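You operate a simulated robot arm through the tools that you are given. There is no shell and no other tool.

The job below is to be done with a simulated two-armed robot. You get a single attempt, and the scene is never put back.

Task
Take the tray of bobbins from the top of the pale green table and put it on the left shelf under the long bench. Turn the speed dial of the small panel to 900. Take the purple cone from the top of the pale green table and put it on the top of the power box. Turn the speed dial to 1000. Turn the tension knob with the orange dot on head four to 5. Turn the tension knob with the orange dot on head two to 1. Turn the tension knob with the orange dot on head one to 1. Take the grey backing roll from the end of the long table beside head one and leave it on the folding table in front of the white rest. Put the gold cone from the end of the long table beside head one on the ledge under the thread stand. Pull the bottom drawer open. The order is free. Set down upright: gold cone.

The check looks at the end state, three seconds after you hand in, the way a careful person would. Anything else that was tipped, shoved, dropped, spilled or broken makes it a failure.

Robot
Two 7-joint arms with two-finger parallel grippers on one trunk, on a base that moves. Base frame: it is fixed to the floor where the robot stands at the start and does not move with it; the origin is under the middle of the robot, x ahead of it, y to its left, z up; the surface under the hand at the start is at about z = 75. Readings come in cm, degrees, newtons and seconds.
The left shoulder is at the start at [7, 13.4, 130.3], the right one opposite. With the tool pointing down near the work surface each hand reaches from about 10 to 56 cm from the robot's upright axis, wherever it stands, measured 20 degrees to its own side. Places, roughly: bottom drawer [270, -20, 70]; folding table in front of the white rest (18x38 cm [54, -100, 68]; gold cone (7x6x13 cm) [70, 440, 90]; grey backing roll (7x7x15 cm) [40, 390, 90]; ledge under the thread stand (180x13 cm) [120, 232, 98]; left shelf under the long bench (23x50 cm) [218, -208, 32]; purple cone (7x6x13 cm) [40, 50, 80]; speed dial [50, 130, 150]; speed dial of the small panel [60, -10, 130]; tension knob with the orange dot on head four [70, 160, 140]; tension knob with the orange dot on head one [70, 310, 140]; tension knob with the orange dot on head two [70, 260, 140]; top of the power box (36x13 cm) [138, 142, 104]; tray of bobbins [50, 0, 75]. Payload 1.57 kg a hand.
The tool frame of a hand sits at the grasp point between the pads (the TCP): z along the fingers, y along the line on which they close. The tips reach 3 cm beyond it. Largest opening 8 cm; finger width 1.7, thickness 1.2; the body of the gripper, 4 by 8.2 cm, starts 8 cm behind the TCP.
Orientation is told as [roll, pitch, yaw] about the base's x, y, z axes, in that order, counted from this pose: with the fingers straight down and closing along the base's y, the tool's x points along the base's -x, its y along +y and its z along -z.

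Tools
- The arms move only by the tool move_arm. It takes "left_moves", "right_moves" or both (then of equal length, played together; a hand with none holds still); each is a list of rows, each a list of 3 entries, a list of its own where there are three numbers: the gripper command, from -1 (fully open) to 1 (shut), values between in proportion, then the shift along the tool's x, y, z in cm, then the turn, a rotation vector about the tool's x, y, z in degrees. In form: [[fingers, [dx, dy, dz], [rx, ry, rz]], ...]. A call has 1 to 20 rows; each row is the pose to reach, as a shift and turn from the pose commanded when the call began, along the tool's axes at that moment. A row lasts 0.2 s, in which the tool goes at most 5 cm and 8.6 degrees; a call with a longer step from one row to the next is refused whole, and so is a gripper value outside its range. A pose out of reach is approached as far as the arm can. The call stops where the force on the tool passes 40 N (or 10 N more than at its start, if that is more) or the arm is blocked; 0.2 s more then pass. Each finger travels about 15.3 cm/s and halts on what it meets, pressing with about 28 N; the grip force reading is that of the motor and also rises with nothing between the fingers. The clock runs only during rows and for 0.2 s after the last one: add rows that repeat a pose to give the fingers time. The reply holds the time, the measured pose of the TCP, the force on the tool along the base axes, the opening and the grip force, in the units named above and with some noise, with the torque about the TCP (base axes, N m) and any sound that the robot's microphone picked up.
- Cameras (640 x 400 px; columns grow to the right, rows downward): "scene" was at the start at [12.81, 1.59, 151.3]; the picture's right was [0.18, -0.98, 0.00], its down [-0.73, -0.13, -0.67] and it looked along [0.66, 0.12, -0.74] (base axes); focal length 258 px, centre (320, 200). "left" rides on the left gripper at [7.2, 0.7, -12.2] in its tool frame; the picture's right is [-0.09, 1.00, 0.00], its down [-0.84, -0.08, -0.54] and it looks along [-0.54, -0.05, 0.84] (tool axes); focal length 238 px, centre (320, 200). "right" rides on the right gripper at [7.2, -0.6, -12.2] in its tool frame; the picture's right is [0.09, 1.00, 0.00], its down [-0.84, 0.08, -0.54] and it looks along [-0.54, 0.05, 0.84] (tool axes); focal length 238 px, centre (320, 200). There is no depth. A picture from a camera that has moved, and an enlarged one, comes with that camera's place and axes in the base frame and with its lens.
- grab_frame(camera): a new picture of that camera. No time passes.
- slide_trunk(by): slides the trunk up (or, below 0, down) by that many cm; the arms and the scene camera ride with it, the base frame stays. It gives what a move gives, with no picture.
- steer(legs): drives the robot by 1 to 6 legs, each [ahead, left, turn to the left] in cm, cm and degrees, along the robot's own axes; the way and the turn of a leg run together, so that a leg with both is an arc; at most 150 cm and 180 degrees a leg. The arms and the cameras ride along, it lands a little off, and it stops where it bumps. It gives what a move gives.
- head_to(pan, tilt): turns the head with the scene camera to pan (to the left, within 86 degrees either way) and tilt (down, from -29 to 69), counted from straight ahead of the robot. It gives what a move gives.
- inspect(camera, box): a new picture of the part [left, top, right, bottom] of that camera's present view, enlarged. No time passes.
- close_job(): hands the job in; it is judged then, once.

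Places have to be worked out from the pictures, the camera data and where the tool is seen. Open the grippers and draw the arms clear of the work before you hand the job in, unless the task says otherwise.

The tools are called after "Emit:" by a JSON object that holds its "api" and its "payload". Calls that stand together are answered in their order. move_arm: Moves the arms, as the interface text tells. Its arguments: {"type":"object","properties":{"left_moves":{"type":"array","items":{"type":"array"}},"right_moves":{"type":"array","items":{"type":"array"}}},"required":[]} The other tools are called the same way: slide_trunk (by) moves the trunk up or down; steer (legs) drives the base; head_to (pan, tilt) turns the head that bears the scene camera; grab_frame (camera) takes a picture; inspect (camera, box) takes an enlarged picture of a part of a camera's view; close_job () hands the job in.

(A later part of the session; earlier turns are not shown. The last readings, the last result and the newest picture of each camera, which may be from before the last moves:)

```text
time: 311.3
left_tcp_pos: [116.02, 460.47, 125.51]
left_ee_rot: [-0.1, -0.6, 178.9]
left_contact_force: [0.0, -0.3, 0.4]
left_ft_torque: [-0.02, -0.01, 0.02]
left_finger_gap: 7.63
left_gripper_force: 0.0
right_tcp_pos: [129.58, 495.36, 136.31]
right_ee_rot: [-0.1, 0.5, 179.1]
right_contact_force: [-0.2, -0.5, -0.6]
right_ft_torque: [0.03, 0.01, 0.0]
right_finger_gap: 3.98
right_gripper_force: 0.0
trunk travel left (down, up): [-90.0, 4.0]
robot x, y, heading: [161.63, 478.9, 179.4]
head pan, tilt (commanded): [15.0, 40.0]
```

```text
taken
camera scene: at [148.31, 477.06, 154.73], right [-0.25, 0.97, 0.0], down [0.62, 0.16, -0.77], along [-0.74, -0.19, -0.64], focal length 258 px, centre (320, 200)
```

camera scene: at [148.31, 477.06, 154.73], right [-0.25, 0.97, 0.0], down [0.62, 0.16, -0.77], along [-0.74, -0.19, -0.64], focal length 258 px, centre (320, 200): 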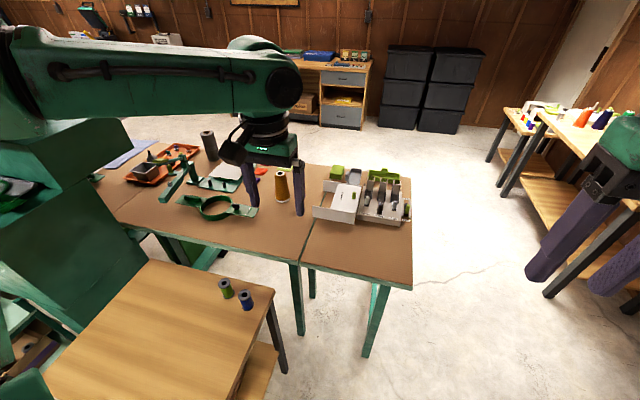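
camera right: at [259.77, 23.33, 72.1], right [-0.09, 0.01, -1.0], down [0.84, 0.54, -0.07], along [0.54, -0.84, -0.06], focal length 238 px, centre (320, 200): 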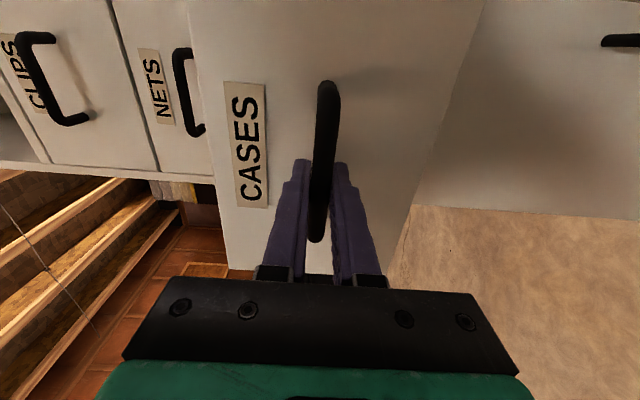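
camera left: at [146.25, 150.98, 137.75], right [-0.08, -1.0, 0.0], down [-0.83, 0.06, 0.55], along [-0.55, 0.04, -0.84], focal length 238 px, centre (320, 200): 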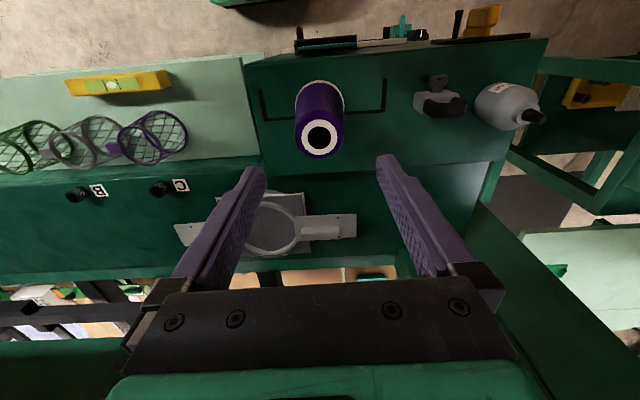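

I see the gold cone, and the grey roll behind it at ≈ [40, 390]. I first pitch the left hand forward-down (60°) with 25° yaw in free space.

Emit:
{"api": "move_arm", "payload": {"left_moves": [[-0.9, [0.7, 1.2, 0], [-1.45, -6.55, -2.51]], [-0.9, [1.4, 2.4, 0], [-2.9, -13.1, -5.03]], [-0.9, [2.1, 3.6, 0], [-4.36, -19.66, -7.54]], [-0.9, [2.8, 4.8, 0], [-5.81, -26.2, -10.06]], [-0.9, [3.5, 6, 0], [-7.26, -32.76, -12.57]], [-0.9, [4.2, 7.2, 0], [-8.71, -39.3, -15.09]], [-0.9, [4.9, 8.4, 0], [-10.17, -45.87, -17.6]], [-0.9, [5.6, 9.6, 0], [-11.62, -52.4, -20.1]], [-0.9, [6, 10.5, 0], [-13.07, -58.97, -22.63]], [-0.9, [6, 10.5, 0], [-13.07, -58.97, -22.63]]]}}

Emit:
{"api": "slide_trunk", "payload": {"by": -10}}

Emit:
{"api": "grab_frame", "payload": {"camera": "left"}}

```text
time: 313.5
left_tcp_pos: [113.15, 448.86, 127.44]
left_ee_rot: [-1.9, -61.6, -154.2]
left_contact_force: [0.2, 0.7, -9.9]
left_ft_torque: [-0.33, 0.74, -0.01]
left_finger_gap: 7.59
left_gripper_force: 0.0
left hand out of reach, approached as far as the arm can: row 5, 6, 7, 8, 9, 10
right_tcp_pos: [129.76, 495.61, 136.21]
right_ee_rot: [0.0, 0.3, 179.1]
right_contact_force: [0.0, -0.5, 0.3]
right_ft_torque: [-0.03, 0.06, 0.03]
right_finger_gap: 4.01
right_gripper_force: 0.0
trunk travel left (down, up): [-90.0, 4.0]
robot x, y, heading: [161.45, 478.95, 179.5]
head pan, tilt (commanded): [15.0, 40.0]
```

```text
time: 314.8
left_tcp_pos: [113.13, 448.77, 116.22]
left_ee_rot: [-0.5, -60.3, -155.6]
left_contact_force: [-0.3, 0.0, 0.1]
left_ft_torque: [0.0, 0.0, -0.05]
left_finger_gap: 7.62
left_gripper_force: 0.0
right_tcp_pos: [129.62, 495.43, 126.19]
right_ee_rot: [-0.1, 0.5, 179.2]
right_contact_force: [-0.5, -0.4, -0.2]
right_ft_torque: [0.02, 0.0, 0.01]
right_finger_gap: 4.02
right_gripper_force: 0.1
trunk travel left (down, up): [-80.0, 14.0]
robot x, y, heading: [161.31, 478.8, 179.6]
head pan, tilt (commanded): [15.0, 40.0]
```

```text
taken
camera left: at [126.39, 453.87, 116.08], right [0.36, -0.93, 0.08], down [0.02, 0.09, 1.0], along [-0.93, -0.36, 0.05], focal length 238 px, centre (320, 200)
```

left: 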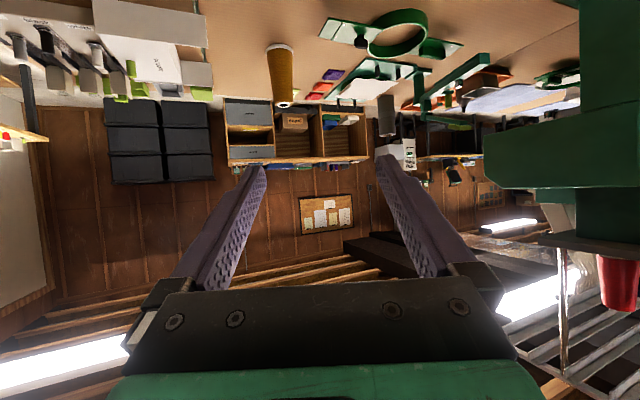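

The left hand is pitched. I drive to (118, 475), which puts the hand above the cone's surroundings at a safe height.

Emit:
{"api": "steer", "payload": {"legs": [[43.3, 3.5, 0]]}}

Emit:
{"api": "grab_frame", "payload": {"camera": "scene"}}

Emit:
{"api": "grab_frame", "payload": {"camera": "left"}}

```text
time: 317.4
left_tcp_pos: [70.09, 445.43, 116.37]
left_ee_rot: [-0.7, -60.5, -155.4]
left_contact_force: [-0.7, -0.3, -0.6]
left_ft_torque: [-0.01, -0.02, -0.01]
left_finger_gap: 7.62
left_gripper_force: 0.1
right_tcp_pos: [86.63, 492.24, 126.33]
right_ee_rot: [0.0, 0.4, 179.2]
right_contact_force: [0.0, 0.3, 0.4]
right_ft_torque: [-0.02, 0.0, 0.0]
right_finger_gap: 3.97
right_gripper_force: 0.0
trunk travel left (down, up): [-80.0, 14.0]
robot x, y, heading: [118.31, 475.62, 179.7]
head pan, tilt (commanded): [15.0, 40.0]
```

```text
taken
camera scene: at [105.38, 473.82, 144.74], right [-0.25, 0.97, 0.0], down [0.62, 0.16, -0.77], along [-0.74, -0.19, -0.64], focal length 258 px, centre (320, 200)
```

scene: 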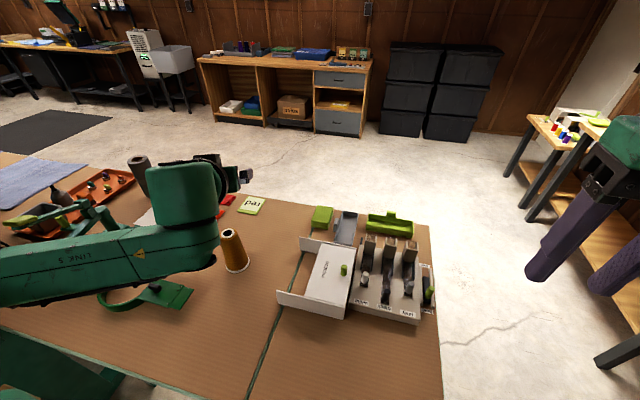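

```text
taken
camera left: at [83.42, 450.6, 116.12], right [0.36, -0.93, 0.07], down [0.02, 0.09, 1.0], along [-0.93, -0.36, 0.05], focal length 238 px, centre (320, 200)
```

left: 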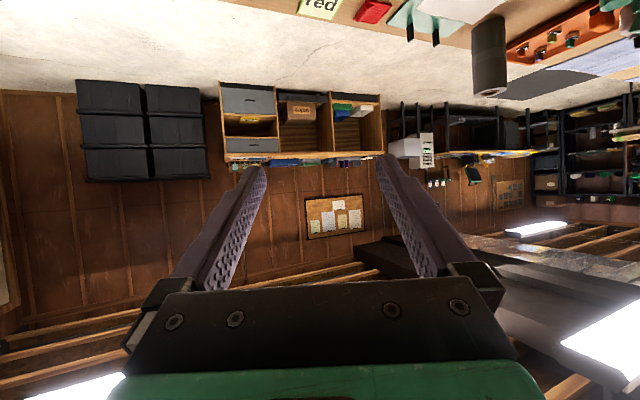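

Gold cone axis ≈ [69.3, 440.2], table ≈ z 83.5. I shift the hand over it, then lower the trunk 14 cm.

Emit:
{"api": "move_arm", "payload": {"left_moves": [[-0.9, [-0.5, 1.5, 0.8], [0, 0, 0]], [-0.9, [-1, 3, 1.7], [0, 0, 0]], [-0.9, [-1.45, 4.39, 2.5], [0, 0, 0]], [-0.9, [-1.45, 4.39, 2.5], [0, 0, 0]]]}}

Emit:
{"api": "slide_trunk", "payload": {"by": -13}}

Emit:
{"api": "grab_frame", "payload": {"camera": "scene"}}

Emit:
{"api": "grab_frame", "payload": {"camera": "left"}}

```text
time: 318.4
left_tcp_pos: [69.25, 440.18, 116.24]
left_ee_rot: [-0.6, -60.4, -155.5]
left_contact_force: [-0.2, -0.5, -0.7]
left_ft_torque: [-0.03, 0.0, 0.02]
left_finger_gap: 7.61
left_gripper_force: 0.1
right_tcp_pos: [86.64, 492.12, 126.36]
right_ee_rot: [-0.2, 0.4, 179.2]
right_contact_force: [-0.5, 0.3, 0.6]
right_ft_torque: [0.0, -0.01, -0.01]
right_finger_gap: 3.99
right_gripper_force: 0.1
trunk travel left (down, up): [-80.0, 14.0]
robot x, y, heading: [118.68, 476.02, 179.6]
head pan, tilt (commanded): [15.0, 40.0]
```

```text
time: 320.0
left_tcp_pos: [69.32, 440.2, 103.24]
left_ee_rot: [-0.7, -60.5, -155.5]
left_contact_force: [0.2, -0.2, 0.6]
left_ft_torque: [-0.01, -0.03, 0.02]
left_finger_gap: 7.59
left_gripper_force: 0.0
right_tcp_pos: [86.57, 492.15, 113.38]
right_ee_rot: [-0.1, 0.5, 179.3]
right_contact_force: [0.3, -0.9, -0.3]
right_ft_torque: [-0.02, -0.02, 0.02]
right_finger_gap: 4.01
right_gripper_force: 0.0
trunk travel left (down, up): [-67.0, 27.0]
robot x, y, heading: [118.41, 475.53, 179.3]
head pan, tilt (commanded): [15.0, 40.0]
```

```text
taken
camera scene: at [105.23, 473.81, 131.73], right [-0.25, 0.97, 0.0], down [0.62, 0.16, -0.77], along [-0.74, -0.19, -0.64], focal length 258 px, centre (320, 200)
```

scene: 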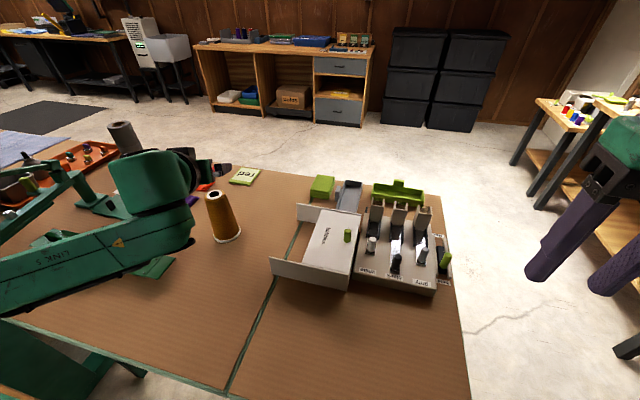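

```text
taken
camera left: at [82.53, 445.37, 103.11], right [0.36, -0.93, 0.08], down [0.02, 0.09, 1.0], along [-0.93, -0.36, 0.05], focal length 238 px, centre (320, 200)
```

left: 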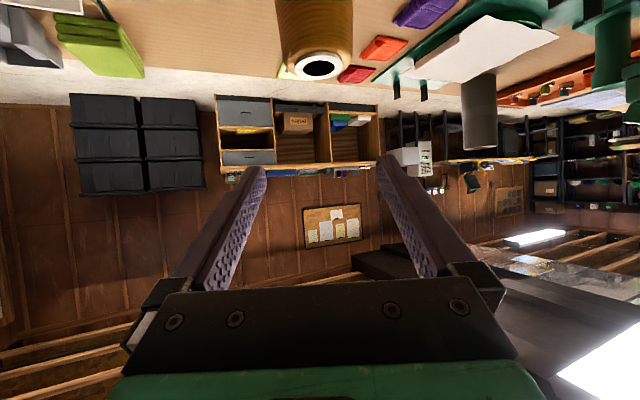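

Aligned. I descend 14 cm vertically so the fingers straddle the cone.

Emit:
{"api": "move_arm", "payload": {"left_moves": [[-0.95, [2.6, 0.1, 1.5], [0, 0, 0]], [-0.95, [5.2, 0.1, 3], [0, 0, 0]], [-0.95, [7.8, 0.1, 4.5], [0, 0, 0]], [-0.95, [10.4, 0.1, 6], [0, 0, 0]], [-0.95, [12.1, 0.1, 7], [0, 0, 0]], [-0.95, [12.1, 0.1, 7], [0, 0, 0]]]}}

Emit:
{"api": "grab_frame", "payload": {"camera": "left"}}

Emit:
{"api": "inspect", "payload": {"camera": "scene", "box": [60, 120, 320, 300]}}

```text
time: 321.4
left_tcp_pos: [69.08, 440.08, 89.44]
left_ee_rot: [-0.7, -60.4, -155.4]
left_contact_force: [0.7, 0.2, -0.7]
left_ft_torque: [-0.02, 0.0, -0.01]
left_finger_gap: 7.79
left_gripper_force: 0.0
right_tcp_pos: [86.45, 492.15, 113.26]
right_ee_rot: [-0.1, 0.5, 179.1]
right_contact_force: [1.2, 0.4, -0.4]
right_ft_torque: [-0.02, -0.02, 0.0]
right_finger_gap: 3.99
right_gripper_force: 0.0
trunk travel left (down, up): [-67.0, 27.0]
robot x, y, heading: [118.57, 476.16, 179.9]
head pan, tilt (commanded): [15.0, 40.0]
```

```text
taken
camera left: at [82.4, 445.23, 89.19], right [0.36, -0.93, 0.07], down [0.02, 0.09, 1.0], along [-0.93, -0.36, 0.05], focal length 238 px, centre (320, 200)
```

left: 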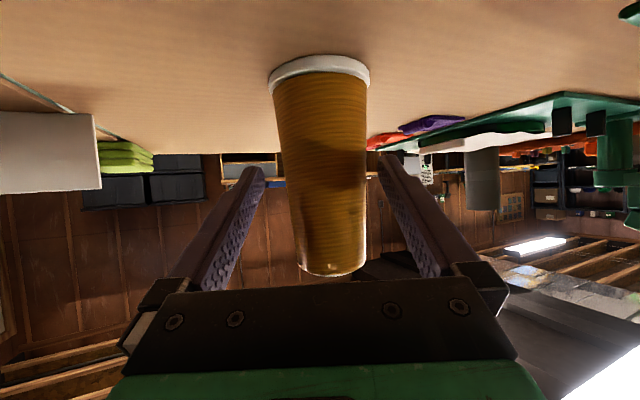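

```text
2.22 times, centred on (190, 210) of scene
camera zoom: at [105.25, 473.8, 131.72], right [-0.25, 0.97, 0.0], down [0.62, 0.16, -0.77], along [-0.74, -0.19, -0.64], focal length 573 px, centre (609, 178)
```

zoom: 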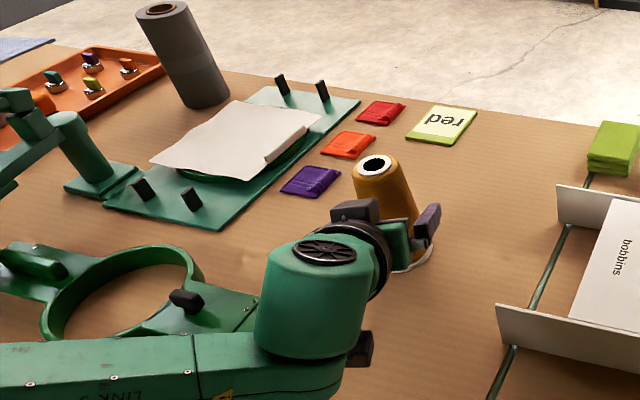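

The cone is centred between the fingers (base ≈ z 83.5). I close.

Emit:
{"api": "move_arm", "payload": {"left_moves": [[-0.7, [0, 0, 0], [0, 0, 0]], [-0.5, [0, 0, 0], [0, 0, 0]], [-0.3, [0, 0, 0], [0, 0, 0]], [0, [0, 0, 0], [0, 0, 0]], [0.5, [0, 0, 0], [0, 0, 0]], [1, [0, 0, 0], [0, 0, 0]], [1, [0, 0, 0], [0, 0, 0]]]}}

Emit:
{"api": "grab_frame", "payload": {"camera": "left"}}

```text
time: 323.0
left_tcp_pos: [68.98, 440.04, 89.45]
left_ee_rot: [-0.6, -60.3, -155.5]
left_contact_force: [-1.1, -0.2, 1.0]
left_ft_torque: [0.08, 0.09, 0.01]
left_finger_gap: 5.51
left_gripper_force: 28.1
right_tcp_pos: [86.48, 492.26, 113.34]
right_ee_rot: [-0.1, 0.5, 179.2]
right_contact_force: [-0.3, -0.9, 0.1]
right_ft_torque: [0.0, 0.01, -0.02]
right_finger_gap: 4.01
right_gripper_force: 0.0
trunk travel left (down, up): [-67.0, 27.0]
robot x, y, heading: [118.37, 475.93, 179.6]
head pan, tilt (commanded): [15.0, 40.0]
```

```text
taken
camera left: at [82.37, 445.24, 89.21], right [0.36, -0.93, 0.07], down [0.02, 0.09, 1.0], along [-0.93, -0.36, 0.05], focal length 238 px, centre (320, 200)
```

left: 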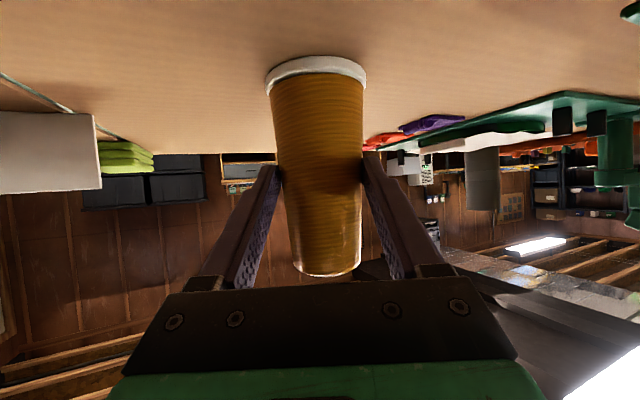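

Gripped at 5.5 cm. I lift 3 cm and check.

Emit:
{"api": "move_arm", "payload": {"left_moves": [[1, [-0.4, 0, -0.25], [0, 0, 0]], [1, [-1, 0, -0.6], [0, 0, 0]], [1, [-1.7, 0, -1], [0, 0, 0]], [1, [-2.6, 0, -1.5], [0, 0, 0]], [1, [-2.6, 0, -1.5], [0, 0, 0]]]}}

Emit:
{"api": "grab_frame", "payload": {"camera": "left"}}

```text
time: 324.2
left_tcp_pos: [69.19, 440.18, 92.4]
left_ee_rot: [-0.6, -60.4, -155.5]
left_contact_force: [0.1, 0.0, -1.7]
left_ft_torque: [0.03, -0.04, 0.01]
left_finger_gap: 5.49
left_gripper_force: 28.0
right_tcp_pos: [86.54, 492.09, 113.32]
right_ee_rot: [-0.1, 0.5, 179.2]
right_contact_force: [-0.7, -0.3, -0.4]
right_ft_torque: [0.02, 0.02, -0.01]
right_finger_gap: 4.0
right_gripper_force: 0.1
trunk travel left (down, up): [-67.0, 27.0]
robot x, y, heading: [118.05, 475.46, 179.5]
head pan, tilt (commanded): [15.0, 40.0]
```

```text
taken
camera left: at [82.44, 445.27, 92.18], right [0.36, -0.93, 0.08], down [0.02, 0.09, 1.0], along [-0.93, -0.36, 0.05], focal length 238 px, centre (320, 200)
```

left: 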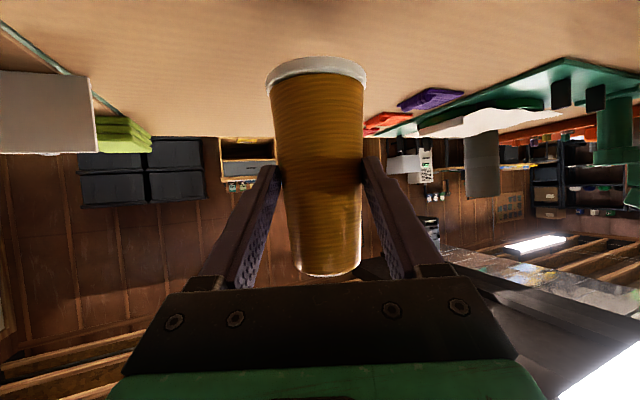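

The cone lifts cleanly. I raise the trunk and back out the same way.

Emit:
{"api": "slide_trunk", "payload": {"by": 26}}

Emit:
{"api": "steer", "payload": {"legs": [[-60, 0, 0], [-50, 0, 0]]}}

Emit:
{"api": "grab_frame", "payload": {"camera": "left"}}

```text
time: 326.9
left_tcp_pos: [69.25, 440.11, 118.42]
left_ee_rot: [-0.6, -60.4, -155.5]
left_contact_force: [-0.3, 0.2, -2.9]
left_ft_torque: [0.02, -0.05, 0.01]
left_finger_gap: 5.45
left_gripper_force: 28.0
right_tcp_pos: [86.39, 492.18, 139.25]
right_ee_rot: [-0.1, 0.5, 179.2]
right_contact_force: [0.1, 0.1, -0.4]
right_ft_torque: [0.02, 0.01, -0.01]
right_finger_gap: 4.0
right_gripper_force: 0.1
trunk travel left (down, up): [-93.0, 1.0]
robot x, y, heading: [118.55, 476.09, 179.6]
head pan, tilt (commanded): [15.0, 40.0]
```

```text
time: 332.9
left_tcp_pos: [179.92, 439.78, 118.28]
left_ee_rot: [-0.5, -60.2, -155.6]
left_contact_force: [-0.7, 0.0, -2.4]
left_ft_torque: [0.02, -0.03, -0.02]
left_finger_gap: 5.39
left_gripper_force: 28.0
right_tcp_pos: [197.27, 491.52, 139.29]
right_ee_rot: [-0.2, 0.6, 179.1]
right_contact_force: [-0.1, 0.2, 0.1]
right_ft_torque: [0.0, -0.06, -0.02]
right_finger_gap: 4.0
right_gripper_force: 0.1
trunk travel left (down, up): [-93.0, 1.0]
robot x, y, heading: [229.38, 474.91, 179.5]
head pan, tilt (commanded): [15.0, 40.0]
```

```text
taken
camera left: at [193.18, 444.74, 118.1], right [0.36, -0.93, 0.08], down [0.02, 0.09, 1.0], along [-0.93, -0.36, 0.05], focal length 238 px, centre (320, 200)
```

left: 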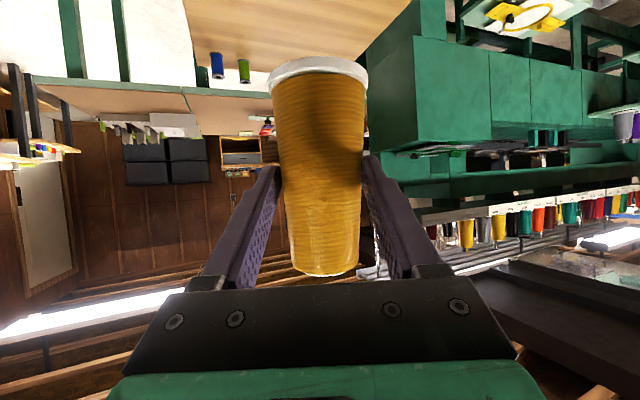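

Now I strafe south along the back of the machine to y ≈ 224 and turn so the hand points at the ledge.

Emit:
{"api": "steer", "payload": {"legs": [[0, 150, 0], [0, 100, 0], [0, 0, -24.5]]}}

Emit:
{"api": "head_to", "payload": {"pan": 30, "tilt": 22}}

Emit:
{"api": "grab_frame", "payload": {"camera": "scene"}}

Emit:
{"api": "grab_frame", "payload": {"camera": "left"}}

```text
time: 346.4
left_tcp_pos: [167.94, 210.42, 118.37]
left_ee_rot: [-0.6, -60.4, -179.2]
left_contact_force: [-0.3, -1.1, -2.1]
left_ft_torque: [-0.02, -0.07, 0.01]
left_finger_gap: 5.3
left_gripper_force: 28.1
right_tcp_pos: [204.76, 250.83, 139.35]
right_ee_rot: [-0.1, 0.5, 155.5]
right_contact_force: [0.3, 0.3, 0.3]
right_ft_torque: [0.05, 0.01, -0.01]
right_finger_gap: 4.01
right_gripper_force: 0.0
trunk travel left (down, up): [-93.0, 1.0]
robot x, y, heading: [227.23, 223.03, 155.8]
head pan, tilt (commanded): [15.0, 40.0]
```

```text
time: 347.2
left_tcp_pos: [168.02, 210.43, 118.36]
left_ee_rot: [-0.5, -60.3, -179.2]
left_contact_force: [-0.3, 0.1, -1.2]
left_ft_torque: [0.0, -0.05, -0.02]
left_finger_gap: 5.3
left_gripper_force: 28.1
right_tcp_pos: [204.71, 250.93, 139.31]
right_ee_rot: [-0.1, 0.5, 155.5]
right_contact_force: [0.6, 0.2, -0.2]
right_ft_torque: [0.03, 0.01, -0.02]
right_finger_gap: 4.01
right_gripper_force: 0.0
trunk travel left (down, up): [-93.0, 1.0]
robot x, y, heading: [227.37, 223.48, 156.0]
head pan, tilt (commanded): [30.0, 22.0]
```

```text
taken
camera scene: at [213.64, 224.35, 160.53], right [-0.1, 0.99, 0.0], down [0.37, 0.04, -0.93], along [-0.92, -0.1, -0.38], focal length 258 px, centre (320, 200)
```

scene: 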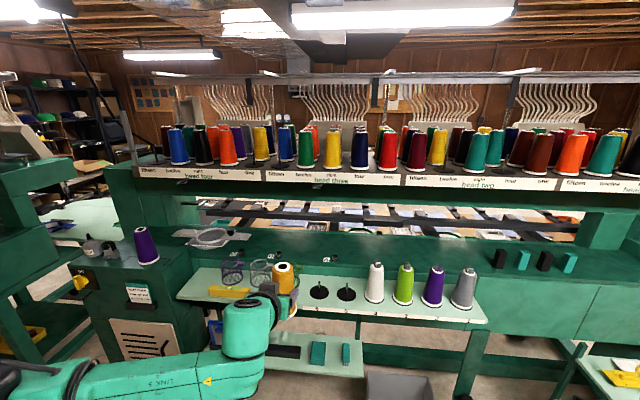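

```text
taken
camera left: at [182.25, 209.7, 118.17], right [-0.04, -1.0, 0.08], down [0.06, 0.07, 1.0], along [-1.0, 0.04, 0.05], focal length 238 px, centre (320, 200)
```

left: 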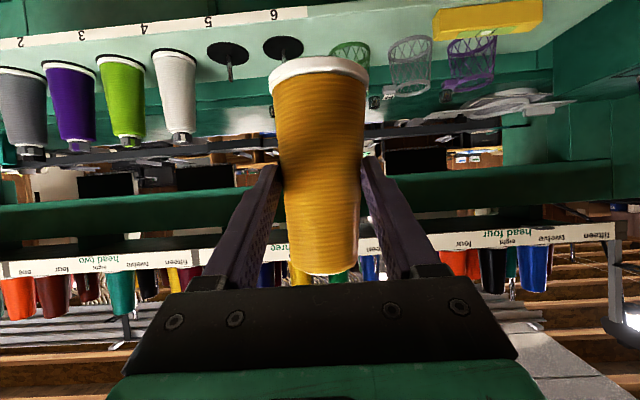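

The purple cone stands well on the power box. I zoom on the ledge area behind the spool shelf.

Emit:
{"api": "inspect", "payload": {"camera": "scene", "box": [180, 200, 420, 310]}}

Emit:
{"api": "inspect", "payload": {"camera": "left", "box": [180, 0, 460, 180]}}

```text
2.67 times, centred on (300, 255) of scene
camera zoom: at [213.64, 224.35, 160.53], right [-0.1, 0.99, 0.0], down [0.37, 0.04, -0.93], along [-0.92, -0.1, -0.38], focal length 688 px, centre (373, 53)
```

zoom: 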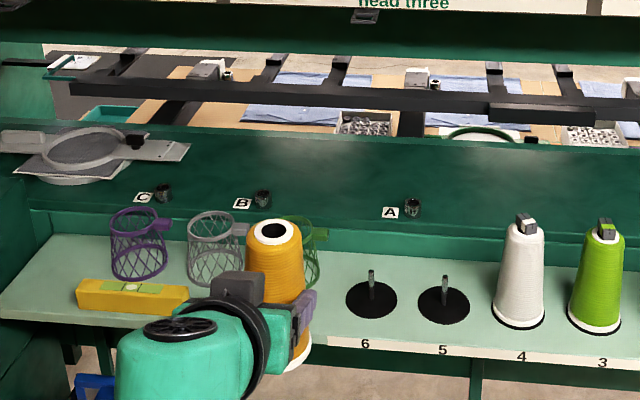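

```text
2.22 times, centred on (320, 90) of left
camera zoom: at [182.25, 209.7, 118.17], right [-0.04, -1.0, 0.08], down [0.06, 0.07, 1.0], along [-1.0, 0.04, 0.05], focal length 530 px, centre (320, 444)
```

zoom: 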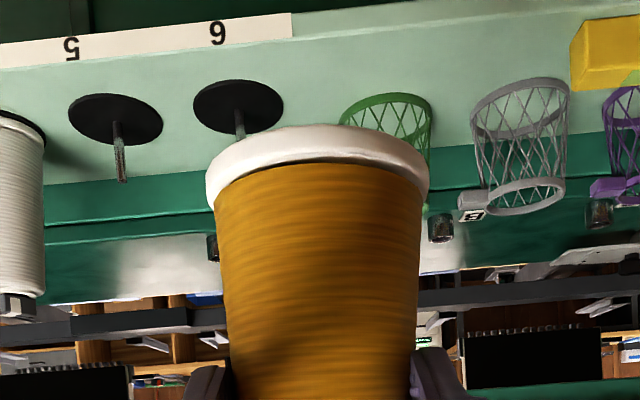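

The ledge is clear between pegs B (y 197) and A (y 221); a green beam limits height to z ≈ 118 there. I'll place the cone at [121.5, 213.5]. I lower the trunk 9.5 cm and approach partway.

Emit:
{"api": "slide_trunk", "payload": {"by": -9.5}}

Emit:
{"api": "steer", "payload": {"legs": [[28.7, 9.4, 0]]}}

Emit:
{"api": "grab_frame", "payload": {"camera": "scene"}}

Emit:
{"api": "grab_frame", "payload": {"camera": "left"}}

```text
time: 348.5
left_tcp_pos: [167.88, 210.35, 108.77]
left_ee_rot: [-0.7, -60.2, -179.2]
left_contact_force: [0.3, 0.7, -1.5]
left_ft_torque: [-0.01, -0.02, -0.04]
left_finger_gap: 5.28
left_gripper_force: 28.2
right_tcp_pos: [204.7, 250.82, 129.84]
right_ee_rot: [-0.1, 0.4, 155.6]
right_contact_force: [0.7, -0.3, -0.2]
right_ft_torque: [-0.01, 0.02, 0.0]
right_finger_gap: 4.01
right_gripper_force: 0.0
trunk travel left (down, up): [-83.5, 10.5]
robot x, y, heading: [227.36, 223.21, 155.9]
head pan, tilt (commanded): [30.0, 22.0]
```

```text
time: 350.6
left_tcp_pos: [138.18, 213.4, 109.01]
left_ee_rot: [-0.6, -60.4, -179.0]
left_contact_force: [0.1, -0.4, -1.5]
left_ft_torque: [0.02, -0.03, 0.0]
left_finger_gap: 5.26
left_gripper_force: 27.6
right_tcp_pos: [174.85, 254.07, 129.89]
right_ee_rot: [0.0, 0.5, 155.6]
right_contact_force: [-0.8, 0.1, 0.0]
right_ft_torque: [-0.01, 0.03, 0.0]
right_finger_gap: 4.0
right_gripper_force: 0.0
trunk travel left (down, up): [-83.5, 10.5]
robot x, y, heading: [196.96, 225.99, 156.2]
head pan, tilt (commanded): [30.0, 22.0]
```

```text
taken
camera scene: at [183.84, 227.44, 151.06], right [-0.11, 0.99, 0.0], down [0.37, 0.04, -0.93], along [-0.92, -0.1, -0.37], focal length 258 px, centre (320, 200)
```

scene: 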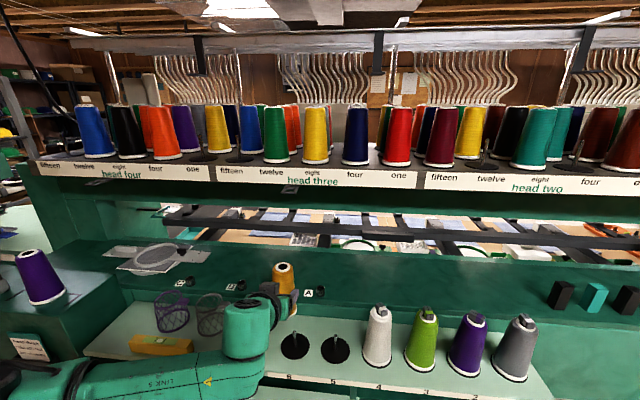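

```text
taken
camera left: at [152.44, 212.67, 108.75], right [-0.04, -1.0, 0.08], down [0.06, 0.07, 1.0], along [-1.0, 0.04, 0.05], focal length 238 px, centre (320, 200)
```

left: 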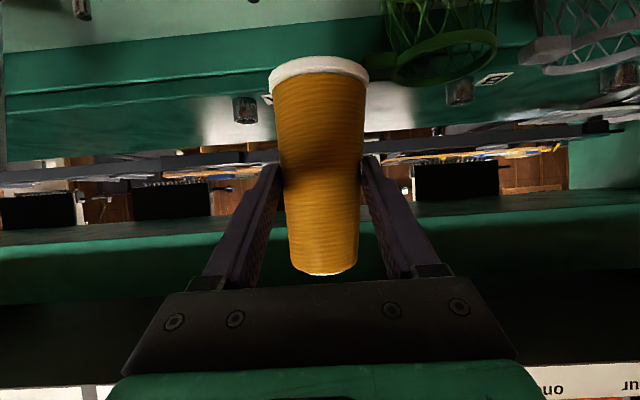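

Peg A and B are on either side with good clearance. I lower 1.5 cm (to stay below the stand's beam) and go in the remaining 16.7 cm.

Emit:
{"api": "move_arm", "payload": {"left_moves": [[1, [0.65, 0, 0.37], [0, 0, 0]], [1, [1.3, 0, 0.75], [0, 0, 0]], [1, [1.3, 0, 0.75], [0, 0, 0]]]}}

Emit:
{"api": "steer", "payload": {"legs": [[15.3, 6.8, 0]]}}

Emit:
{"api": "grab_frame", "payload": {"camera": "left"}}

Emit:
{"api": "grab_frame", "payload": {"camera": "scene"}}

```text
time: 351.4
left_tcp_pos: [137.87, 213.37, 107.31]
left_ee_rot: [-0.5, -60.3, -179.0]
left_contact_force: [0.5, -0.7, -0.6]
left_ft_torque: [0.02, -0.04, 0.01]
left_finger_gap: 5.26
left_gripper_force: 27.9
right_tcp_pos: [174.55, 254.05, 129.76]
right_ee_rot: [-0.1, 0.4, 155.7]
right_contact_force: [0.1, 0.7, 0.0]
right_ft_torque: [-0.02, 0.01, 0.01]
right_finger_gap: 4.0
right_gripper_force: 0.1
trunk travel left (down, up): [-83.5, 10.5]
robot x, y, heading: [197.52, 226.36, 156.3]
head pan, tilt (commanded): [30.0, 22.0]
```

```text
time: 352.9
left_tcp_pos: [121.49, 213.27, 107.54]
left_ee_rot: [-0.6, -60.4, -178.9]
left_contact_force: [-0.1, 0.1, -1.5]
left_ft_torque: [0.01, -0.07, -0.02]
left_finger_gap: 5.28
left_gripper_force: 27.6
right_tcp_pos: [158.1, 254.0, 129.83]
right_ee_rot: [0.0, 0.3, 155.9]
right_contact_force: [0.6, -0.7, 0.2]
right_ft_torque: [0.0, 0.02, 0.0]
right_finger_gap: 4.01
right_gripper_force: 0.0
trunk travel left (down, up): [-83.5, 10.5]
robot x, y, heading: [180.43, 225.9, 156.2]
head pan, tilt (commanded): [30.0, 22.0]
```

```text
taken
camera left: at [135.78, 212.72, 107.3], right [-0.03, -1.0, 0.08], down [0.06, 0.07, 1.0], along [-1.0, 0.04, 0.06], focal length 238 px, centre (320, 200)
```

left: 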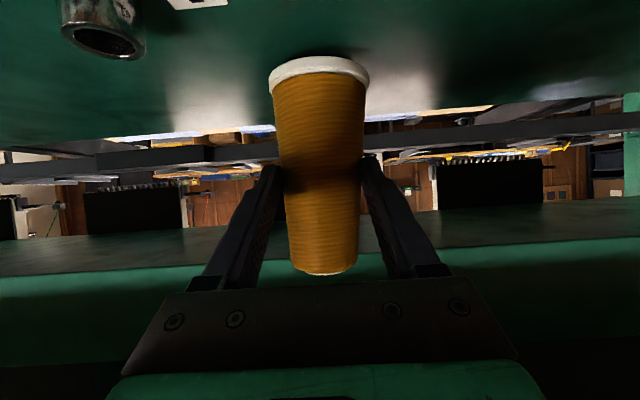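

```text
taken
camera scene: at [167.26, 227.49, 151.08], right [-0.11, 0.99, 0.0], down [0.37, 0.04, -0.93], along [-0.92, -0.1, -0.37], focal length 258 px, centre (320, 200)
```

scene: 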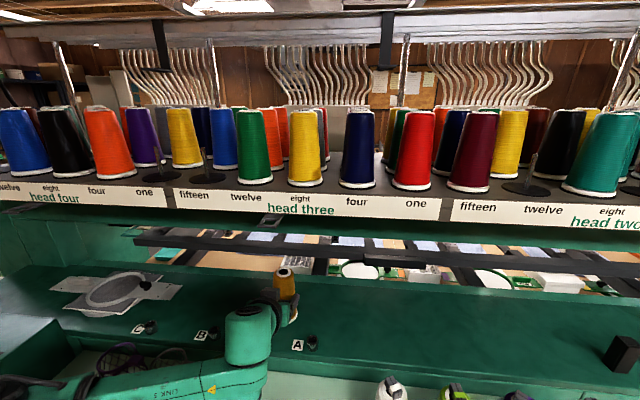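

The cone is above the ledge. I lower 2.5 cm, then proceed with force checks.

Emit:
{"api": "move_arm", "payload": {"left_moves": [[1, [0.7, 0, 0.4], [0, 0, 0]], [1, [1.4, 0, 0.8], [0, 0, 0]], [1, [2.17, 0, 1.25], [0, 0, 0]], [1, [2.17, 0, 1.25], [0, 0, 0]]]}}

Emit:
{"api": "grab_frame", "payload": {"camera": "left"}}

Emit:
{"api": "inspect", "payload": {"camera": "scene", "box": [200, 240, 360, 360]}}

```text
time: 353.9
left_tcp_pos: [121.3, 213.28, 105.83]
left_ee_rot: [-0.4, -61.6, -178.9]
left_contact_force: [-9.1, -5.2, 38.0]
left_ft_torque: [0.05, 0.82, 0.18]
left_finger_gap: 5.28
left_gripper_force: 27.7
right_tcp_pos: [158.29, 253.96, 129.94]
right_ee_rot: [0.1, 0.4, 155.9]
right_contact_force: [-0.2, 0.4, -0.9]
right_ft_torque: [0.01, 0.0, 0.01]
right_finger_gap: 3.99
right_gripper_force: 0.2
trunk travel left (down, up): [-83.5, 10.5]
robot x, y, heading: [180.49, 226.33, 156.2]
head pan, tilt (commanded): [30.0, 22.0]
```

```text
taken
camera left: at [135.69, 212.75, 105.3], right [-0.03, -1.0, 0.08], down [0.08, 0.07, 0.99], along [-1.0, 0.04, 0.08], focal length 238 px, centre (320, 200)
```

left: 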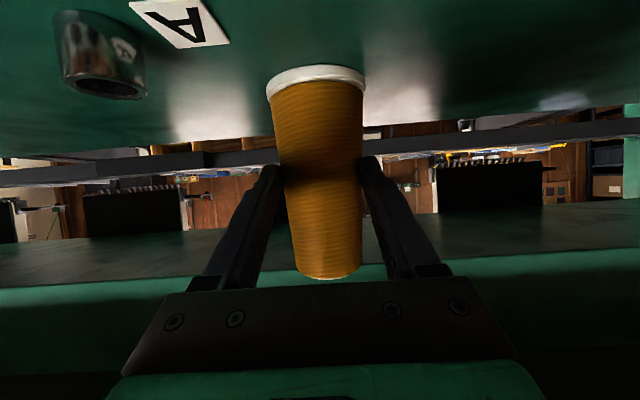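

```text
3.33 times, centred on (280, 300) of scene
camera zoom: at [167.49, 227.51, 151.13], right [-0.11, 0.99, 0.0], down [0.37, 0.04, -0.93], along [-0.92, -0.1, -0.37], focal length 860 px, centre (453, -133)
```

zoom: 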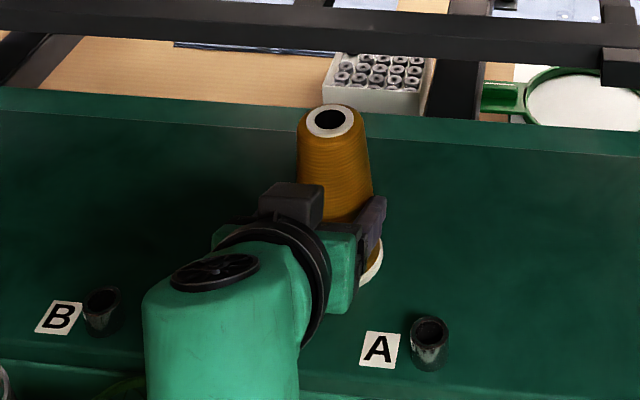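

The cone touched down earlier than expected (38 N). I raise a little to relieve the force.

Emit:
{"api": "move_arm", "payload": {"left_moves": [[1, [-0.35, 0, -0.2], [0, 0, 0]], [1, [-0.69, 0, -0.4], [0, 0, 0]], [1, [-0.69, 0, -0.4], [0, 0, 0]]]}}

Emit:
{"api": "grab_frame", "payload": {"camera": "left"}}

```text
time: 354.6
left_tcp_pos: [121.44, 213.28, 105.81]
left_ee_rot: [-0.5, -60.6, -179.0]
left_contact_force: [-6.3, -5.0, 17.6]
left_ft_torque: [-0.34, 0.9, 0.24]
left_finger_gap: 5.24
left_gripper_force: 28.2
right_tcp_pos: [158.03, 254.14, 129.83]
right_ee_rot: [-0.1, 0.3, 155.9]
right_contact_force: [-0.1, 0.0, -0.1]
right_ft_torque: [0.02, 0.0, 0.0]
right_finger_gap: 4.01
right_gripper_force: 0.1
trunk travel left (down, up): [-83.5, 10.5]
robot x, y, heading: [180.85, 226.19, 156.4]
head pan, tilt (commanded): [30.0, 22.0]
```

```text
taken
camera left: at [135.68, 212.75, 105.57], right [-0.03, -1.0, 0.08], down [0.06, 0.08, 1.0], along [-1.0, 0.04, 0.06], focal length 238 px, centre (320, 200)
```

left: 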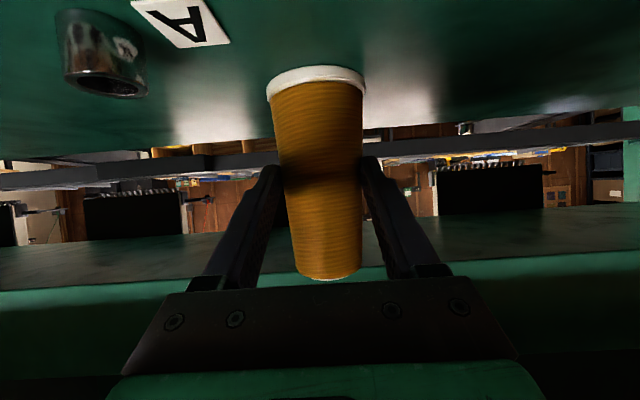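

Emit:
{"api": "move_arm", "payload": {"left_moves": [[1, [-0.2, 0, -0.1], [0, 0, 0]], [1, [-0.35, 0, -0.2], [0, 0, 0]], [1, [-0.35, 0, -0.2], [0, 0, 0]]]}}

```text
time: 355.4
left_tcp_pos: [121.29, 213.45, 105.87]
left_ee_rot: [-0.7, -60.2, -178.8]
left_contact_force: [0.5, -0.8, 1.9]
left_ft_torque: [-0.12, 0.12, 0.06]
left_finger_gap: 5.24
left_gripper_force: 28.2
right_tcp_pos: [158.01, 253.99, 129.84]
right_ee_rot: [-0.2, 0.5, 155.9]
right_contact_force: [-0.3, 0.6, -0.5]
right_ft_torque: [-0.01, 0.01, 0.0]
right_finger_gap: 3.99
right_gripper_force: 0.0
trunk travel left (down, up): [-83.5, 10.5]
robot x, y, heading: [180.81, 226.61, 156.3]
head pan, tilt (commanded): [30.0, 22.0]
```

Nearly neutral now (1.9 N). I open the fingers slowly to release the cone.

Emit:
{"api": "move_arm", "payload": {"left_moves": [[0.3, [0, 0, 0], [0, 0, 0]], [0, [0, 0, 0], [0, 0, 0]], [-0.3, [0, 0, 0], [0, 0, 0]], [-0.6, [0, 0, 0], [0, 0, 0]], [-0.9, [0, 0, 0], [0, 0, 0]], [-0.9, [0, 0, 0], [0, 0, 0]]]}}

Emit:
{"api": "grab_frame", "payload": {"camera": "left"}}

Emit:
{"api": "inspect", "payload": {"camera": "scene", "box": [200, 240, 360, 360]}}

```text
time: 356.9
left_tcp_pos: [121.29, 213.5, 106.07]
left_ee_rot: [-0.5, -60.3, -178.9]
left_contact_force: [-1.1, -1.3, 0.6]
left_ft_torque: [0.03, 0.0, 0.01]
left_finger_gap: 7.6
left_gripper_force: 0.0
right_tcp_pos: [157.73, 254.03, 129.78]
right_ee_rot: [-0.1, 0.4, 155.9]
right_contact_force: [0.2, -0.2, -0.3]
right_ft_torque: [0.0, 0.0, 0.0]
right_finger_gap: 4.0
right_gripper_force: 0.0
trunk travel left (down, up): [-83.5, 10.5]
robot x, y, heading: [180.66, 226.62, 156.4]
head pan, tilt (commanded): [30.0, 22.0]
```

```text
taken
camera left: at [135.54, 212.83, 105.84], right [-0.03, -1.0, 0.08], down [0.06, 0.07, 1.0], along [-1.0, 0.04, 0.05], focal length 238 px, centre (320, 200)
```

left: 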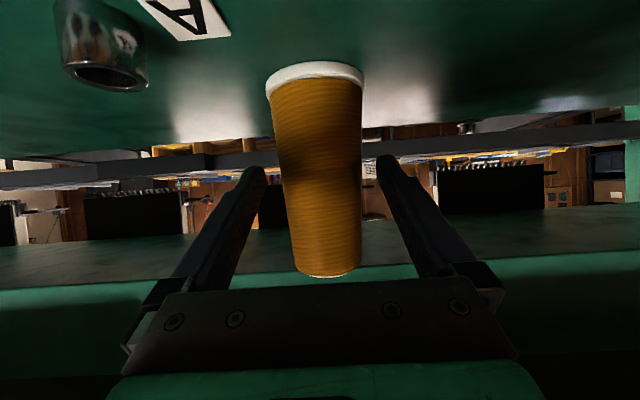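

```text
3.33 times, centred on (280, 300) of scene
camera zoom: at [166.9, 227.51, 151.04], right [-0.11, 0.99, 0.0], down [0.37, 0.04, -0.93], along [-0.92, -0.1, -0.37], focal length 860 px, centre (453, -133)
```

zoom: 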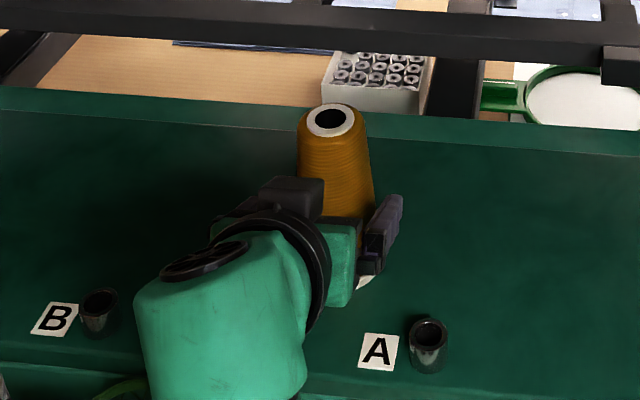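

The cone stands by itself on the ledge. I retract the hand along its own axis, then back the robot out.

Emit:
{"api": "move_arm", "payload": {"left_moves": [[-0.95, [0, 0, -1.5], [0, 0, 0]], [-0.95, [0, 0, -3.5], [0, 0, 0]], [-0.95, [0, 0, -6], [0, 0, 0]], [-0.95, [0, 0, -8], [0, 0, 0]], [-0.95, [0, 0, -8], [0, 0, 0]]]}}

Emit:
{"api": "grab_frame", "payload": {"camera": "left"}}

Emit:
{"api": "grab_frame", "payload": {"camera": "scene"}}

```text
time: 358.1
left_tcp_pos: [127.25, 213.11, 110.22]
left_ee_rot: [-0.7, -61.4, -178.4]
left_contact_force: [-0.2, 0.5, 0.4]
left_ft_torque: [-0.03, -0.04, 0.01]
left_finger_gap: 7.8
left_gripper_force: 0.0
left hand out of reach, approached as far as the arm can: row 4
right_tcp_pos: [157.85, 254.02, 129.76]
right_ee_rot: [-0.2, 0.5, 156.0]
right_contact_force: [-0.4, 0.4, 0.2]
right_ft_torque: [-0.01, 0.01, 0.0]
right_finger_gap: 4.01
right_gripper_force: 0.0
trunk travel left (down, up): [-83.5, 10.5]
robot x, y, heading: [180.76, 226.15, 156.0]
head pan, tilt (commanded): [30.0, 22.0]
```

```text
taken
camera left: at [141.56, 212.61, 109.72], right [-0.03, -1.0, 0.07], down [0.07, 0.07, 0.99], along [-1.0, 0.03, 0.07], focal length 238 px, centre (320, 200)
```

left: 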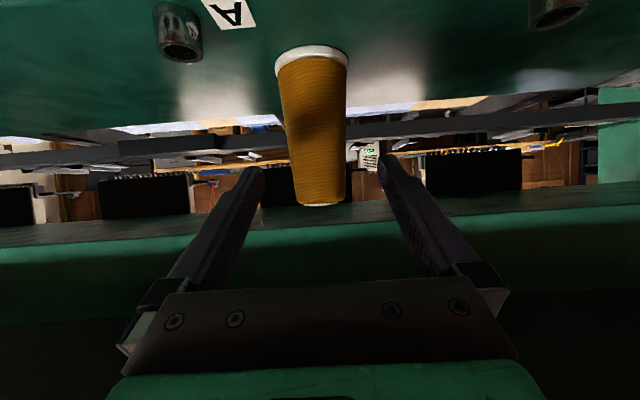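

```text
taken
camera scene: at [166.84, 227.51, 151.04], right [-0.11, 0.99, 0.0], down [0.37, 0.04, -0.93], along [-0.92, -0.1, -0.38], focal length 258 px, centre (320, 200)
```

scene: 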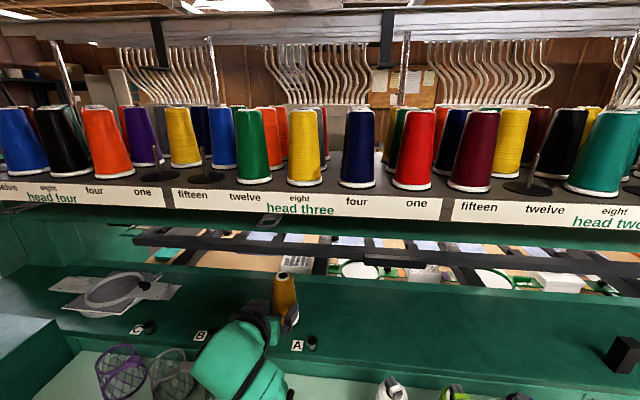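

Hand is clear of the cone. I back the robot out from the ledge in the +x direction.

Emit:
{"api": "steer", "payload": {"legs": [[-32, -14.2, 0]]}}

Emit:
{"api": "grab_frame", "payload": {"camera": "scene"}}

Emit:
{"api": "inspect", "payload": {"camera": "scene", "box": [180, 180, 400, 320]}}

```text
time: 360.3
left_tcp_pos: [162.47, 213.0, 110.09]
left_ee_rot: [-0.8, -61.2, -178.5]
left_contact_force: [0.1, -0.1, 0.5]
left_ft_torque: [-0.01, 0.01, -0.01]
left_finger_gap: 7.79
left_gripper_force: 0.0
right_tcp_pos: [193.01, 253.74, 129.81]
right_ee_rot: [-0.1, 0.6, 155.7]
right_contact_force: [0.1, -0.1, -0.1]
right_ft_torque: [0.01, -0.04, -0.01]
right_finger_gap: 3.99
right_gripper_force: 0.0
trunk travel left (down, up): [-83.5, 10.5]
robot x, y, heading: [216.1, 226.19, 155.9]
head pan, tilt (commanded): [30.0, 22.0]
```

```text
taken
camera scene: at [202.03, 227.23, 151.02], right [-0.11, 0.99, 0.0], down [0.37, 0.04, -0.93], along [-0.92, -0.1, -0.38], focal length 258 px, centre (320, 200)
```

scene: 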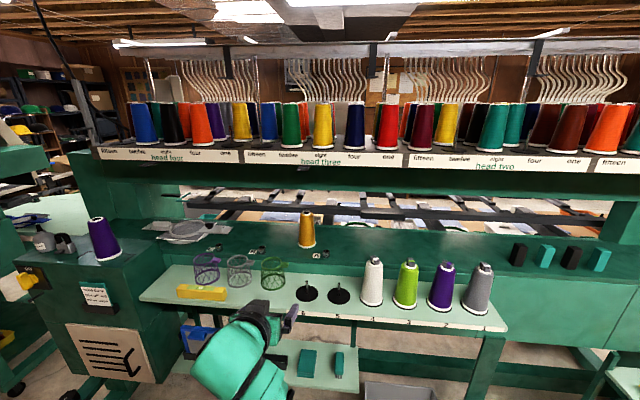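

```text
2.86 times, centred on (290, 250) of scene
camera zoom: at [202.03, 227.23, 151.02], right [-0.11, 0.99, 0.0], down [0.37, 0.04, -0.93], along [-0.92, -0.1, -0.38], focal length 737 px, centre (406, 57)
```

zoom: 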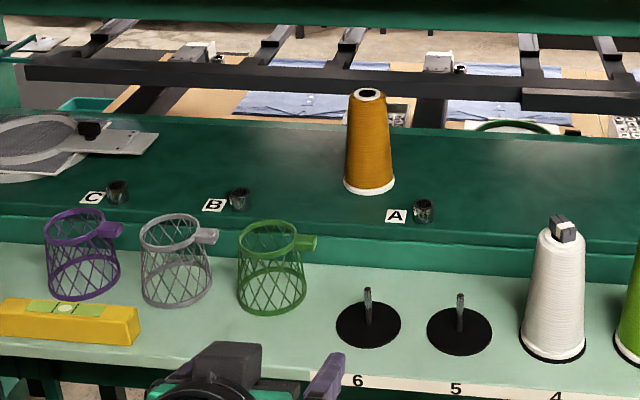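

The gold cone stands upright on the ledge at ≈ [120.4, 213.6]. Next I drive around the north end of the machine to its front side.

Emit:
{"api": "steer", "payload": {"legs": [[0, 0, -66], [150, 0, 0], [150, 0, 0], [20, 0, 0], [0, 0, 90]]}}

Emit:
{"api": "head_to", "payload": {"pan": 0, "tilt": 25}}

Emit:
{"api": "grab_frame", "payload": {"camera": "scene"}}

```text
time: 382.5
left_tcp_pos: [170.16, 508.81, 110.21]
left_ee_rot: [-0.8, -61.4, -154.1]
left_contact_force: [-0.2, 0.3, 0.2]
left_ft_torque: [-0.01, 0.0, 0.0]
left_finger_gap: 7.81
left_gripper_force: 0.0
right_tcp_pos: [181.39, 558.59, 129.82]
right_ee_rot: [-0.2, 0.5, -180.0]
right_contact_force: [0.6, 0.0, 0.1]
right_ft_torque: [-0.02, 0.04, -0.04]
right_finger_gap: 4.0
right_gripper_force: 0.1
trunk travel left (down, up): [-83.5, 10.5]
robot x, y, heading: [213.52, 542.8, -179.7]
head pan, tilt (commanded): [30.0, 22.0]
```

```text
time: 383.5
left_tcp_pos: [170.25, 508.69, 110.13]
left_ee_rot: [-1.0, -61.3, -154.2]
left_contact_force: [-0.8, 0.5, -0.3]
left_ft_torque: [0.0, 0.0, 0.02]
left_finger_gap: 7.8
left_gripper_force: 0.0
right_tcp_pos: [181.32, 558.54, 129.78]
right_ee_rot: [-0.1, 0.5, -180.0]
right_contact_force: [-0.7, -1.5, 0.0]
right_ft_torque: [0.03, -0.04, -0.04]
right_finger_gap: 4.0
right_gripper_force: 0.1
trunk travel left (down, up): [-83.5, 10.5]
robot x, y, heading: [213.75, 542.64, -179.3]
head pan, tilt (commanded): [0.0, 25.0]
```

```text
taken
camera scene: at [199.29, 542.65, 150.56], right [-0.01, 1.0, 0.0], down [0.42, 0.0, -0.91], along [-0.91, -0.01, -0.42], focal length 258 px, centre (320, 200)
```

scene: 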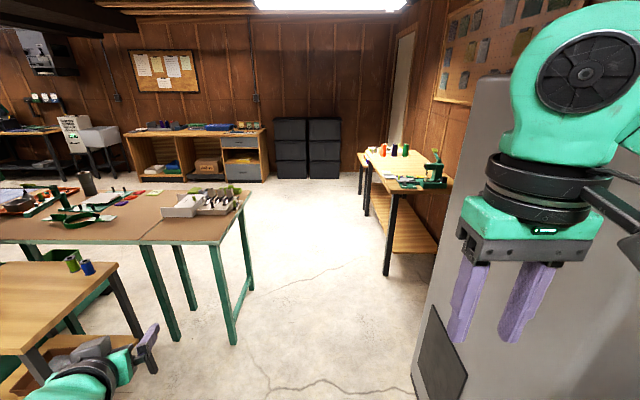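

The grey cabinet is close on the right, so I shift left 14 cm, raise the trunk, and drive west along the end of the table.

Emit:
{"api": "slide_trunk", "payload": {"by": 10}}

Emit:
{"api": "steer", "payload": {"legs": [[0, 14, 0], [150, 0, 0], [110, 0, 0]]}}

Emit:
{"api": "head_to", "payload": {"pan": 60, "tilt": 25}}

Emit:
{"api": "grab_frame", "payload": {"camera": "scene"}}

```text
time: 384.8
left_tcp_pos: [170.18, 508.61, 120.19]
left_ee_rot: [-0.9, -61.3, -154.0]
left_contact_force: [0.2, -0.3, 0.5]
left_ft_torque: [0.01, 0.04, -0.01]
left_finger_gap: 7.77
left_gripper_force: 0.0
right_tcp_pos: [181.32, 558.58, 139.87]
right_ee_rot: [-0.1, 0.5, -180.1]
right_contact_force: [0.0, -0.5, 0.2]
right_ft_torque: [-0.01, 0.01, -0.01]
right_finger_gap: 3.98
right_gripper_force: 0.2
trunk travel left (down, up): [-93.5, 0.5]
robot x, y, heading: [213.72, 542.67, -179.7]
head pan, tilt (commanded): [0.0, 25.0]
```

```text
time: 398.4
left_tcp_pos: [-89.02, 490.74, 120.26]
left_ee_rot: [-0.9, -61.4, -153.2]
left_contact_force: [0.1, 0.0, -0.3]
left_ft_torque: [-0.01, 0.0, 0.0]
left_finger_gap: 7.8
left_gripper_force: 0.1
right_tcp_pos: [-78.65, 540.87, 139.96]
right_ee_rot: [-0.1, 0.4, -179.1]
right_contact_force: [0.4, 0.1, -0.1]
right_ft_torque: [0.0, -0.01, -0.01]
right_finger_gap: 4.01
right_gripper_force: 0.1
trunk travel left (down, up): [-93.5, 0.5]
robot x, y, heading: [-46.27, 525.31, -178.5]
head pan, tilt (commanded): [0.0, 25.0]
```

```text
time: 399.7
left_tcp_pos: [-89.15, 490.72, 120.23]
left_ee_rot: [-0.9, -61.2, -153.2]
left_contact_force: [-0.3, 0.1, -0.5]
left_ft_torque: [0.0, 0.03, 0.03]
left_finger_gap: 7.78
left_gripper_force: 0.0
right_tcp_pos: [-78.78, 540.73, 139.85]
right_ee_rot: [-0.1, 0.4, -179.1]
right_contact_force: [0.4, 0.5, -0.1]
right_ft_torque: [-0.01, -0.03, 0.0]
right_finger_gap: 4.0
right_gripper_force: 0.0
trunk travel left (down, up): [-93.5, 0.5]
robot x, y, heading: [-46.23, 525.02, -179.0]
head pan, tilt (commanded): [60.0, 25.0]
```

```text
taken
camera scene: at [-55.74, 517.34, 160.56], right [-0.88, 0.48, 0.0], down [0.2, 0.37, -0.91], along [-0.44, -0.79, -0.42], focal length 258 px, centre (320, 200)
```

scene: 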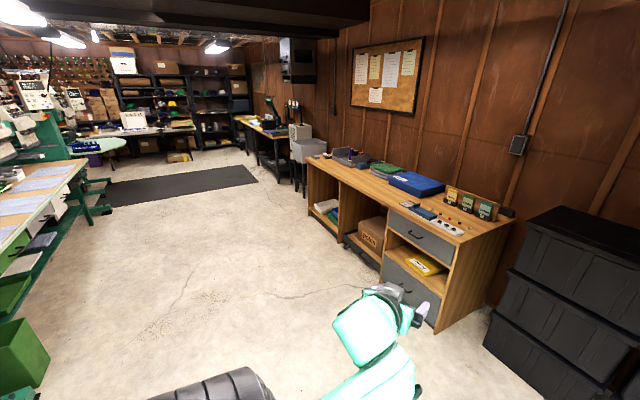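

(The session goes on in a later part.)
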